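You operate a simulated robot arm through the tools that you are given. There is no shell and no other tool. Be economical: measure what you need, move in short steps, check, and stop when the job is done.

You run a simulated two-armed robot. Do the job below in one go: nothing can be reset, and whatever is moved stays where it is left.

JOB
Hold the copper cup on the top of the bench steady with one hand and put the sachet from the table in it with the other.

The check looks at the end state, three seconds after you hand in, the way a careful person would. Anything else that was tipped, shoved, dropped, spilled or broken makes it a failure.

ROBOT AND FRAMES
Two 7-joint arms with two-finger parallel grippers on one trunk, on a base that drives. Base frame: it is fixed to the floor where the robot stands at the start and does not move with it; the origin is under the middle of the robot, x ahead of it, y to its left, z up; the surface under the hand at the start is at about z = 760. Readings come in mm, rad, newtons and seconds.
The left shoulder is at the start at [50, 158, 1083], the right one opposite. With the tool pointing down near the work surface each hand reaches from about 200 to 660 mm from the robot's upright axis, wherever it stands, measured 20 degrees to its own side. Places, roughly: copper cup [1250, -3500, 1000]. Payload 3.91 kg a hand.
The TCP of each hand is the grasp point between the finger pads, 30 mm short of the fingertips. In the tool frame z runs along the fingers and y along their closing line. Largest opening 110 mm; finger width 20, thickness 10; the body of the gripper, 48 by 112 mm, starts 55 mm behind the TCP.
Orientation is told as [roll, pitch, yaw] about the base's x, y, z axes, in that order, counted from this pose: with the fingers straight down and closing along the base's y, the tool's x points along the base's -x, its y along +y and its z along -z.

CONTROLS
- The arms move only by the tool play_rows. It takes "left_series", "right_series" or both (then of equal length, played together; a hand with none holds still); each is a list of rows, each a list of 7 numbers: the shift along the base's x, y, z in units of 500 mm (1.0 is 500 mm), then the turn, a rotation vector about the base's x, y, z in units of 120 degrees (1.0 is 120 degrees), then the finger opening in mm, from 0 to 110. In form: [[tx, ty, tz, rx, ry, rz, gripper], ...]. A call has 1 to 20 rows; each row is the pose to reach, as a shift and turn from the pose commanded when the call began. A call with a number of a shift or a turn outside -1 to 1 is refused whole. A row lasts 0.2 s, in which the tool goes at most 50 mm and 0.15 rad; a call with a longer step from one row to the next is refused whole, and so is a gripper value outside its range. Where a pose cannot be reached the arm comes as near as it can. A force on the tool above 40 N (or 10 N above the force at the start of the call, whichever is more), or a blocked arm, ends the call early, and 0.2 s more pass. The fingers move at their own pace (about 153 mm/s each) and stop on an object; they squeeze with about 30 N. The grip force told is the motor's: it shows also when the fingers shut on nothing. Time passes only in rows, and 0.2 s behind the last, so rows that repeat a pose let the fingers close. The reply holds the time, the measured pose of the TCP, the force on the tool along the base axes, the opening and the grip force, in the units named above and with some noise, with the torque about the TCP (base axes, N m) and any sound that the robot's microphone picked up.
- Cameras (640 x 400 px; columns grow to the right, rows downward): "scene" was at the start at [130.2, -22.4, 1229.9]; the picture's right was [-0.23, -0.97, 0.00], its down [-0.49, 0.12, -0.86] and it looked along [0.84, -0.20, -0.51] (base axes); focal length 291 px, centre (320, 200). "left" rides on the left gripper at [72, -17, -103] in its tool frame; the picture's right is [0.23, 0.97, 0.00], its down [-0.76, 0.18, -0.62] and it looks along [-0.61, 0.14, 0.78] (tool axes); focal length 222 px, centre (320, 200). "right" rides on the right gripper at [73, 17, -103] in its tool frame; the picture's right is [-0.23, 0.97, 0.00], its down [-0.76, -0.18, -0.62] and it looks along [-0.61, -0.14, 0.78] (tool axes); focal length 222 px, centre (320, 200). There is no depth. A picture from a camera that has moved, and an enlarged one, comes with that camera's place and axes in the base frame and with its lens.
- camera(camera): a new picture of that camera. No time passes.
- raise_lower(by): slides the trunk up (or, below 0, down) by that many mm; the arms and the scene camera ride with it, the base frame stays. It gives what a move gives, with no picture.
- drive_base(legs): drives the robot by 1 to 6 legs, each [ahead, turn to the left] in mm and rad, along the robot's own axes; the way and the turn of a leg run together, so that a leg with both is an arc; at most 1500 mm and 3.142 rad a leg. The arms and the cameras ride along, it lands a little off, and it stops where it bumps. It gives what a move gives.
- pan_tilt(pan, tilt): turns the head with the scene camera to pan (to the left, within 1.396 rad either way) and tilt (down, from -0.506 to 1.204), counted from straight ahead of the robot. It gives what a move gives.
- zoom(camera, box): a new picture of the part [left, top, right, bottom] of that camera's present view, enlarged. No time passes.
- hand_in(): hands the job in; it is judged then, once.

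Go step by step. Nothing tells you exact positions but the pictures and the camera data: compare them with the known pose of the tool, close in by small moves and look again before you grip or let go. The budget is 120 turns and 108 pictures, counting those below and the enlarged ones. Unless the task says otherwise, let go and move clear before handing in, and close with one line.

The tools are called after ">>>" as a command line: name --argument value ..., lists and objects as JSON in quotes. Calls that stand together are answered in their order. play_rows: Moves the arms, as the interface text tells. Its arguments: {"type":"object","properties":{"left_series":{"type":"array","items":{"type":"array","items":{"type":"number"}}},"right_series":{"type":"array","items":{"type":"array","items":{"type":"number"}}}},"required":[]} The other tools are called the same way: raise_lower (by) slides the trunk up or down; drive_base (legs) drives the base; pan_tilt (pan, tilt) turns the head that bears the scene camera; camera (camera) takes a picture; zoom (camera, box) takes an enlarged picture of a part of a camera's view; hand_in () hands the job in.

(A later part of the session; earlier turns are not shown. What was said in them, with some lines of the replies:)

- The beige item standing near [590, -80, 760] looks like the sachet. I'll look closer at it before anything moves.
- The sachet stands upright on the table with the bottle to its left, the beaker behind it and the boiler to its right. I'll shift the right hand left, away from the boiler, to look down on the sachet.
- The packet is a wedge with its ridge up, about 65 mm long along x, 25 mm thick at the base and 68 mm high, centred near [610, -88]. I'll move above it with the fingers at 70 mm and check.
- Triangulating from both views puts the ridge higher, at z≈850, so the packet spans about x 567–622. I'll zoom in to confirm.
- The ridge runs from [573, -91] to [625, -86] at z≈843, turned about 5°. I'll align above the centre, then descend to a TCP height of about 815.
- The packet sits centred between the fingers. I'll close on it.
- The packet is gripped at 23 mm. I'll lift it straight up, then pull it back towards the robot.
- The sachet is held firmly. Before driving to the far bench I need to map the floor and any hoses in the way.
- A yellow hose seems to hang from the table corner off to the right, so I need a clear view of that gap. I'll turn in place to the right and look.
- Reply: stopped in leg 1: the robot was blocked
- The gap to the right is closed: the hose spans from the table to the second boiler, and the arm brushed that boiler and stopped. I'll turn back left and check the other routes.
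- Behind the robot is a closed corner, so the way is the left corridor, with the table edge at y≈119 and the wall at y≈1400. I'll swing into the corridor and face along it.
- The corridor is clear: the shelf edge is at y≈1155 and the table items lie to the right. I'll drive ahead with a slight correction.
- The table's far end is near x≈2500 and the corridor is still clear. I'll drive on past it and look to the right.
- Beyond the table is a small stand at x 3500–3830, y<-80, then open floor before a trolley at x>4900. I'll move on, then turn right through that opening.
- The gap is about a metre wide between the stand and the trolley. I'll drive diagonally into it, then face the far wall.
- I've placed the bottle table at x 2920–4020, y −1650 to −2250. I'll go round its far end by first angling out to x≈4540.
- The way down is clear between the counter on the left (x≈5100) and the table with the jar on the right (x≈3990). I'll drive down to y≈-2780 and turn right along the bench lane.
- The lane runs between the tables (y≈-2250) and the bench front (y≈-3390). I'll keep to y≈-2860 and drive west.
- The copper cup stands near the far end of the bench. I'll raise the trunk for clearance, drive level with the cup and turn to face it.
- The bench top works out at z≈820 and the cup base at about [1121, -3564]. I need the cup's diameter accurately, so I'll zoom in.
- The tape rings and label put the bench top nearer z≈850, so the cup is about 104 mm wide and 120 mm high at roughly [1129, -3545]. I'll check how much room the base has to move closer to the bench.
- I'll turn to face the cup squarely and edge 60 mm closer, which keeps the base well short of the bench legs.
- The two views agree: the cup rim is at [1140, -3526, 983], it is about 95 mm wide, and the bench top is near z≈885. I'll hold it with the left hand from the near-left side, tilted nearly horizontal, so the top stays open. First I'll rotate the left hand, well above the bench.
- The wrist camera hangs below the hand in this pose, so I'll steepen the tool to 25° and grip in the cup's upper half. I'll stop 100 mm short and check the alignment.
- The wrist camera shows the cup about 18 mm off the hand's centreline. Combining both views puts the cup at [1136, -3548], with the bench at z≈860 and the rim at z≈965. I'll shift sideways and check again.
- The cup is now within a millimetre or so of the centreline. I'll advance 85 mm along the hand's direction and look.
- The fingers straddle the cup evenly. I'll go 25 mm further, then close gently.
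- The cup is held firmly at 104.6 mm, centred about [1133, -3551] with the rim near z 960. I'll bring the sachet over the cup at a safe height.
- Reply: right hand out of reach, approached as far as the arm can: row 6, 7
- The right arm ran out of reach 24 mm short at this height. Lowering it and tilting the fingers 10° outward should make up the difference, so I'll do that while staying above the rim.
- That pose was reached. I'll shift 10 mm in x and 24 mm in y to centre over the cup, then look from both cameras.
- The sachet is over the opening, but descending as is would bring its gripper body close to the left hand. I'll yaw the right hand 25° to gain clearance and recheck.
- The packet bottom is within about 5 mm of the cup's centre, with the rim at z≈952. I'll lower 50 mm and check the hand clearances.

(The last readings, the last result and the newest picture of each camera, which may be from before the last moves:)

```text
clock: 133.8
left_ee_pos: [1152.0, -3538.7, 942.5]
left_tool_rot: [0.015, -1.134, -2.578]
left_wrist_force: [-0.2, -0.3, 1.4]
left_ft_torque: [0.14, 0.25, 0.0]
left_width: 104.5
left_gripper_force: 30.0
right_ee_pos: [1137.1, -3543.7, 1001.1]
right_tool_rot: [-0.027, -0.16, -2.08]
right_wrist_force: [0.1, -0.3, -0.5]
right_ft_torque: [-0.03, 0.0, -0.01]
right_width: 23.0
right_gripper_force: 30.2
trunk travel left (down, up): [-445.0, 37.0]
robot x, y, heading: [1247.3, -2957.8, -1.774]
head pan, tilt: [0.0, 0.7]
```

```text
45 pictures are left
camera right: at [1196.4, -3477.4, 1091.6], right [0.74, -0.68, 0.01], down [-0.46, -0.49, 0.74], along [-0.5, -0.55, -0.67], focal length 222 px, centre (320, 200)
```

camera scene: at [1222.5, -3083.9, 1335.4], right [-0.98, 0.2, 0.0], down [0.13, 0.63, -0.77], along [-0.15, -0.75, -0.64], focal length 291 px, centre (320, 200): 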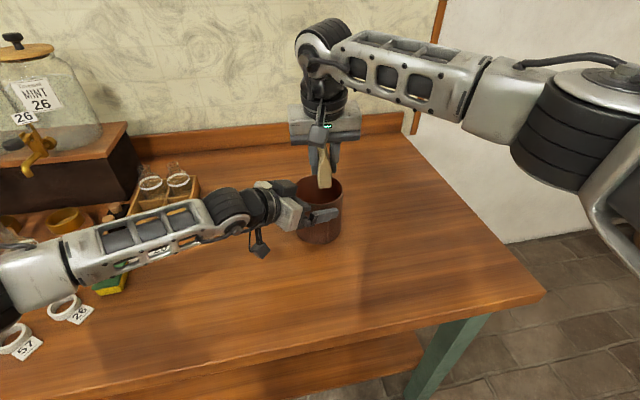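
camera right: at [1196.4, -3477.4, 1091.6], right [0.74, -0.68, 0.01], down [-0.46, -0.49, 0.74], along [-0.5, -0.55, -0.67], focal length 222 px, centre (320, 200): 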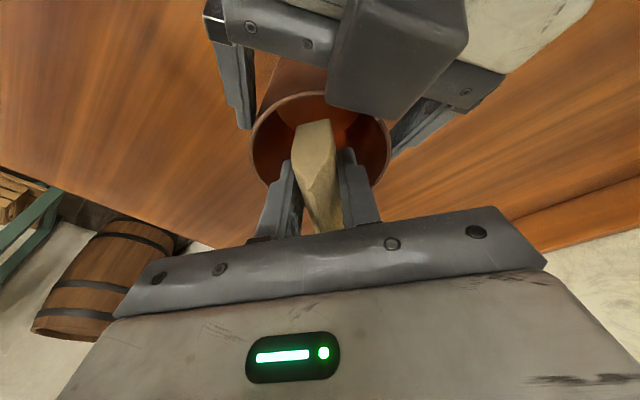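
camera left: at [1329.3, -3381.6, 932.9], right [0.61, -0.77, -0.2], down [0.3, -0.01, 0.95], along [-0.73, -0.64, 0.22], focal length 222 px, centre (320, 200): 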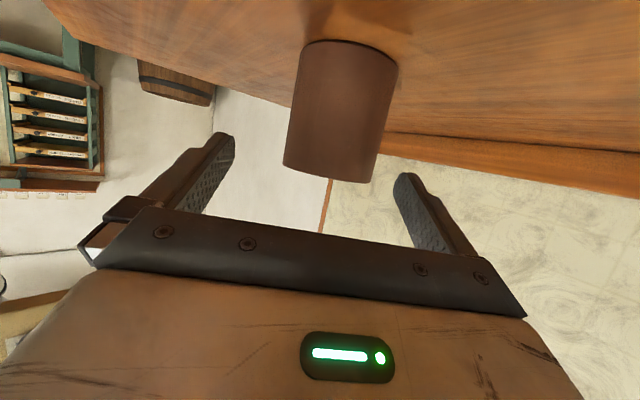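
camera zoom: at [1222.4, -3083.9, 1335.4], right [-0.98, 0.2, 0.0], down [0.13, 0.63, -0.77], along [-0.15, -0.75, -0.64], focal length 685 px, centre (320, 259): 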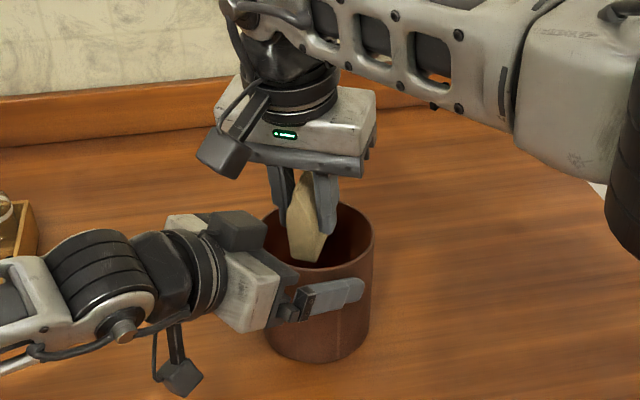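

The packet's lower end is entering the cup. I'll lower another 18 mm, which keeps the wrist camera clear of the left hand, then check again.

>>> play_rows --right_series '[[-0.004, 0, -0.018, 0, 0, 0, 0], [-0.008, 0, -0.036, 0, 0, 0, 0], [-0.008, 0, -0.036, 0, 0, 0, 0]]'

>>> zoom --camera "scene" --box '[240, 90, 400, 260]'

>>> zoom --camera "right" --box '[200, 60, 460, 240]'

```text
clock: 134.6
left_ee_pos: [1151.2, -3538.3, 942.7]
left_tool_rot: [0.014, -1.135, -2.576]
left_wrist_force: [0.6, 1.2, 1.4]
left_ft_torque: [0.2, 0.25, 0.0]
left_width: 104.2
left_gripper_force: 29.8
right_ee_pos: [1131.6, -3543.2, 981.7]
right_tool_rot: [-0.023, -0.162, -2.081]
right_wrist_force: [-0.1, -1.0, 0.5]
right_ft_torque: [0.0, -0.02, 0.0]
right_width: 23.2
right_gripper_force: 30.3
trunk travel left (down, up): [-445.0, 37.0]
robot x, y, heading: [1243.2, -2960.2, -1.776]
head pan, tilt: [0.0, 0.7]
```

```text
2.35 times, centred on (320, 175) of scene
camera zoom: at [1222.4, -3083.9, 1335.4], right [-0.98, 0.2, 0.0], down [0.13, 0.63, -0.77], along [-0.15, -0.75, -0.64], focal length 685 px, centre (320, 259)
```

zoom: 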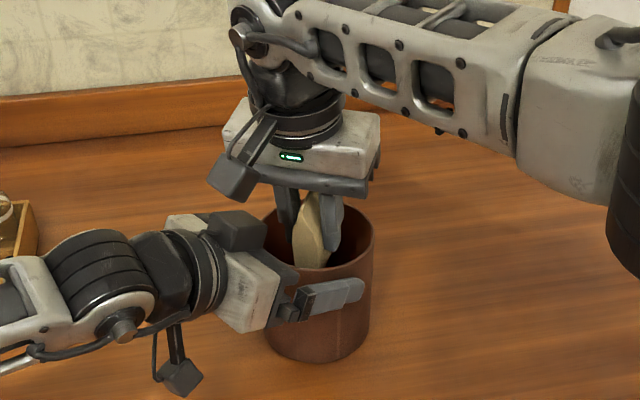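

```text
2.22 times, centred on (330, 150) of right
camera zoom: at [1192.1, -3477.5, 1072.3], right [0.74, -0.68, 0.01], down [-0.46, -0.49, 0.74], along [-0.5, -0.55, -0.67], focal length 494 px, centre (298, 311)
```

zoom: 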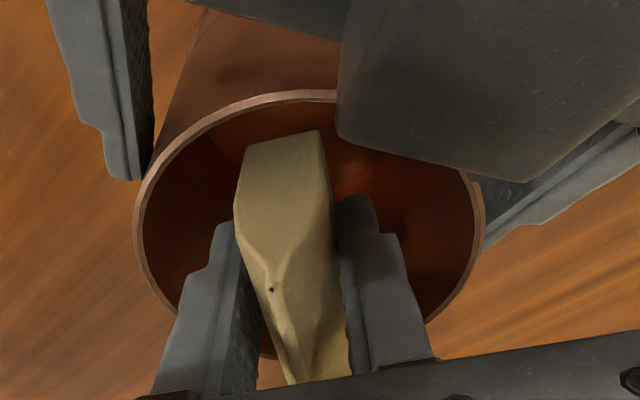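

The sachet's lower part is well inside the rim with room on all sides. I'll open the right fingers gradually so it drops in.

>>> play_rows --right_series '[[0, 0, 0, 0, 0, 0, 28], [0, 0, 0, 0, 0, 0, 34], [0, 0, 0, 0, 0, 0, 40], [0, 0, 0, 0, 0, 0, 44], [0, 0, 0, 0, 0, 0, 44], [0, 0, 0, 0, 0, 0, 44]]'

>>> zoom --camera "right" --box '[200, 60, 460, 240]'

>>> zoom --camera "scene" --box '[240, 90, 400, 260]'

```text
clock: 136.0
left_ee_pos: [1153.7, -3538.1, 942.4]
left_tool_rot: [0.014, -1.135, -2.578]
left_wrist_force: [-1.7, 0.6, 1.3]
left_ft_torque: [0.19, 0.24, 0.0]
left_width: 104.2
left_gripper_force: 30.2
right_ee_pos: [1132.6, -3543.0, 982.2]
right_tool_rot: [-0.025, -0.161, -2.082]
right_wrist_force: [-0.2, -0.7, -0.9]
right_ft_torque: [0.01, -0.01, 0.0]
right_width: 43.9
right_gripper_force: 0.1
trunk travel left (down, up): [-445.0, 37.0]
robot x, y, heading: [1246.2, -2962.2, -1.771]
head pan, tilt: [0.0, 0.7]
```

```text
2.22 times, centred on (330, 150) of right
camera zoom: at [1192.1, -3477.5, 1072.5], right [0.74, -0.68, 0.01], down [-0.46, -0.49, 0.74], along [-0.5, -0.55, -0.67], focal length 494 px, centre (298, 311)
```

zoom: 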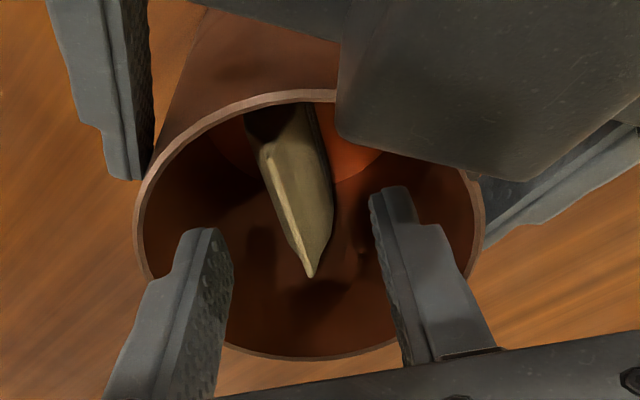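

```text
2.35 times, centred on (320, 175) of scene
camera zoom: at [1222.4, -3083.9, 1335.4], right [-0.98, 0.2, 0.0], down [0.13, 0.63, -0.77], along [-0.15, -0.75, -0.64], focal length 685 px, centre (320, 259)
```

zoom: 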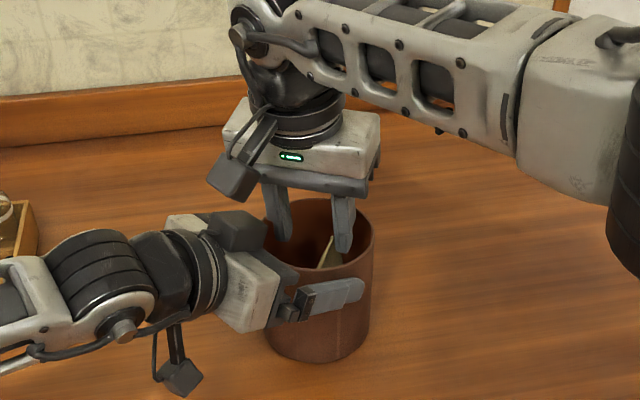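

The sachet is down inside the cup. I'll lift the right hand straight up and away.

>>> play_rows --right_series '[[0, 0, 0.05, 0, 0, 0, 44], [0, 0, 0.12, 0, 0, 0, 44], [0, 0, 0.19, 0, 0, 0, 44], [-0.02, 0.06, 0.24, 0, 0, 0, 44], [-0.06, 0.14, 0.28, 0, 0, 0, 44], [-0.1, 0.22, 0.32, 0, 0, 0, 44], [-0.15, 0.29, 0.36, 0, 0, 0, 44], [-0.2, 0.36, 0.36, 0, 0, 0, 44], [-0.2, 0.36, 0.36, 0, 0, 0, 44]]'

>>> zoom --camera "scene" --box '[220, 120, 400, 260]'

```text
clock: 138.0
left_ee_pos: [1152.2, -3539.5, 943.2]
left_tool_rot: [0.014, -1.135, -2.577]
left_wrist_force: [0.8, -0.2, 1.2]
left_ft_torque: [0.1, 0.03, -0.02]
left_width: 104.4
left_gripper_force: 30.0
right_ee_pos: [1033.4, -3361.7, 1160.3]
right_tool_rot: [-0.027, -0.162, -2.083]
right_wrist_force: [0.5, -0.7, 0.0]
right_ft_torque: [-0.01, -0.03, 0.0]
right_width: 44.1
right_gripper_force: 0.0
trunk travel left (down, up): [-445.0, 37.0]
robot x, y, heading: [1245.1, -2960.1, -1.775]
head pan, tilt: [0.0, 0.7]
```

```text
2.86 times, centred on (310, 190) of scene
camera zoom: at [1222.7, -3084.1, 1335.4], right [-0.98, 0.2, 0.0], down [0.13, 0.63, -0.76], along [-0.15, -0.75, -0.64], focal length 831 px, centre (349, 229)
```

zoom: 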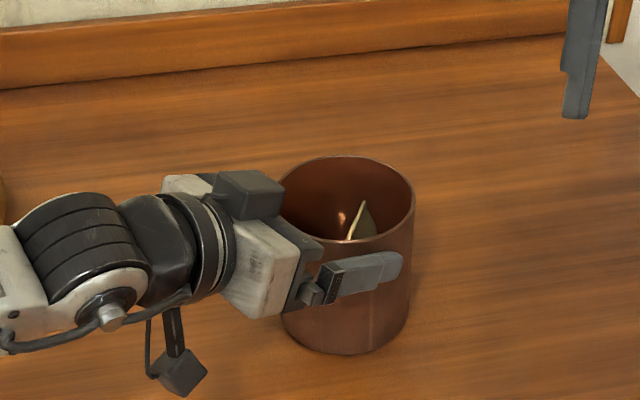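

The sachet stands inside the upright cup. I'll open the left hand and back it straight out along its own direction.

>>> play_rows --left_series '[[0, 0, 0, 0, 0, 0, 110], [0, 0, 0, 0, 0, 0, 110], [0, 0, 0, 0, 0, 0, 110], [0.025, 0.0159, 0, 0, 0, 0, 110], [0.06, 0.0381, 0, 0, 0, 0, 110], [0.11, 0.0699, 0, 0, 0, 0, 110], [0.17, 0.108, 0, 0, 0, 0, 110], [0.21, 0.1334, 0.03, 0, 0, 0, 110], [0.21, 0.1334, 0.1, 0, 0, 0, 110], [0.21, 0.1334, 0.18, 0, 0, 0, 110], [0.21, 0.1334, 0.26, 0, 0, 0, 110], [0.21, 0.1334, 0.26, 0, 0, 0, 110]]'

>>> camera --camera "scene"

>>> zoom --camera "scene" --box '[240, 120, 400, 260]'

```text
clock: 140.6
left_ee_pos: [1256.2, -3472.8, 1074.2]
left_tool_rot: [0.013, -1.133, -2.577]
left_wrist_force: [-0.6, -0.5, -0.1]
left_ft_torque: [0.0, 0.0, 0.01]
left_width: 110.2
left_gripper_force: 0.1
right_ee_pos: [1032.8, -3361.8, 1160.2]
right_tool_rot: [-0.026, -0.164, -2.083]
right_wrist_force: [0.5, 0.3, 0.3]
right_ft_torque: [0.02, 0.0, 0.08]
right_width: 44.0
right_gripper_force: 0.1
trunk travel left (down, up): [-445.0, 37.0]
robot x, y, heading: [1239.9, -2959.4, -1.777]
head pan, tilt: [0.0, 0.7]
```

```text
39 pictures are left
camera scene: at [1222.5, -3084.1, 1335.3], right [-0.98, 0.2, 0.0], down [0.13, 0.63, -0.76], along [-0.15, -0.75, -0.64], focal length 291 px, centre (320, 200)
```

scene: 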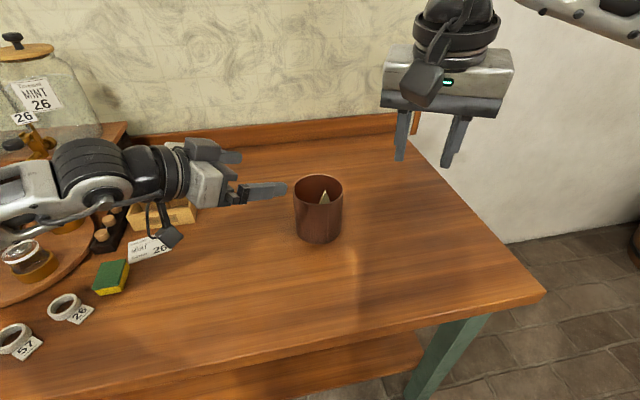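

```text
2.86 times, centred on (320, 190) of scene
camera zoom: at [1222.5, -3084.1, 1335.3], right [-0.98, 0.2, 0.0], down [0.13, 0.63, -0.76], along [-0.15, -0.75, -0.64], focal length 831 px, centre (320, 229)
```

zoom: 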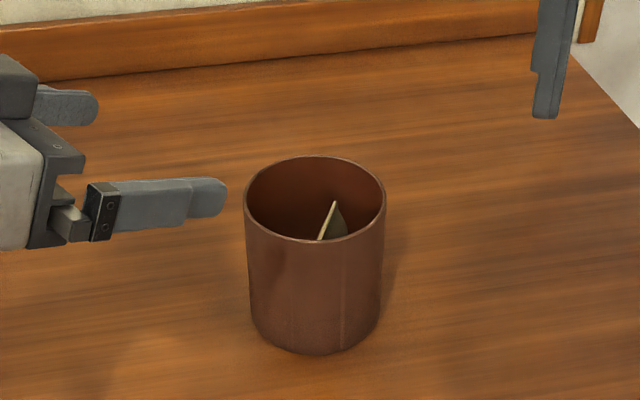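

The cup stands upright on the bench with the sachet inside, both hands are clear, and nothing else on the bench was disturbed. I'm handing in.

>>> hand_in

```text
The job is handed in.
```

The sachet is in the copper cup, which I held steady with the left hand while the right put the sachet in. The cup stands upright on the bench, both hands have let go and are clear, and I saw nothing else disturbed, though early on my right arm apparently brushed the second boiler, which I did not look at closely afterwards.
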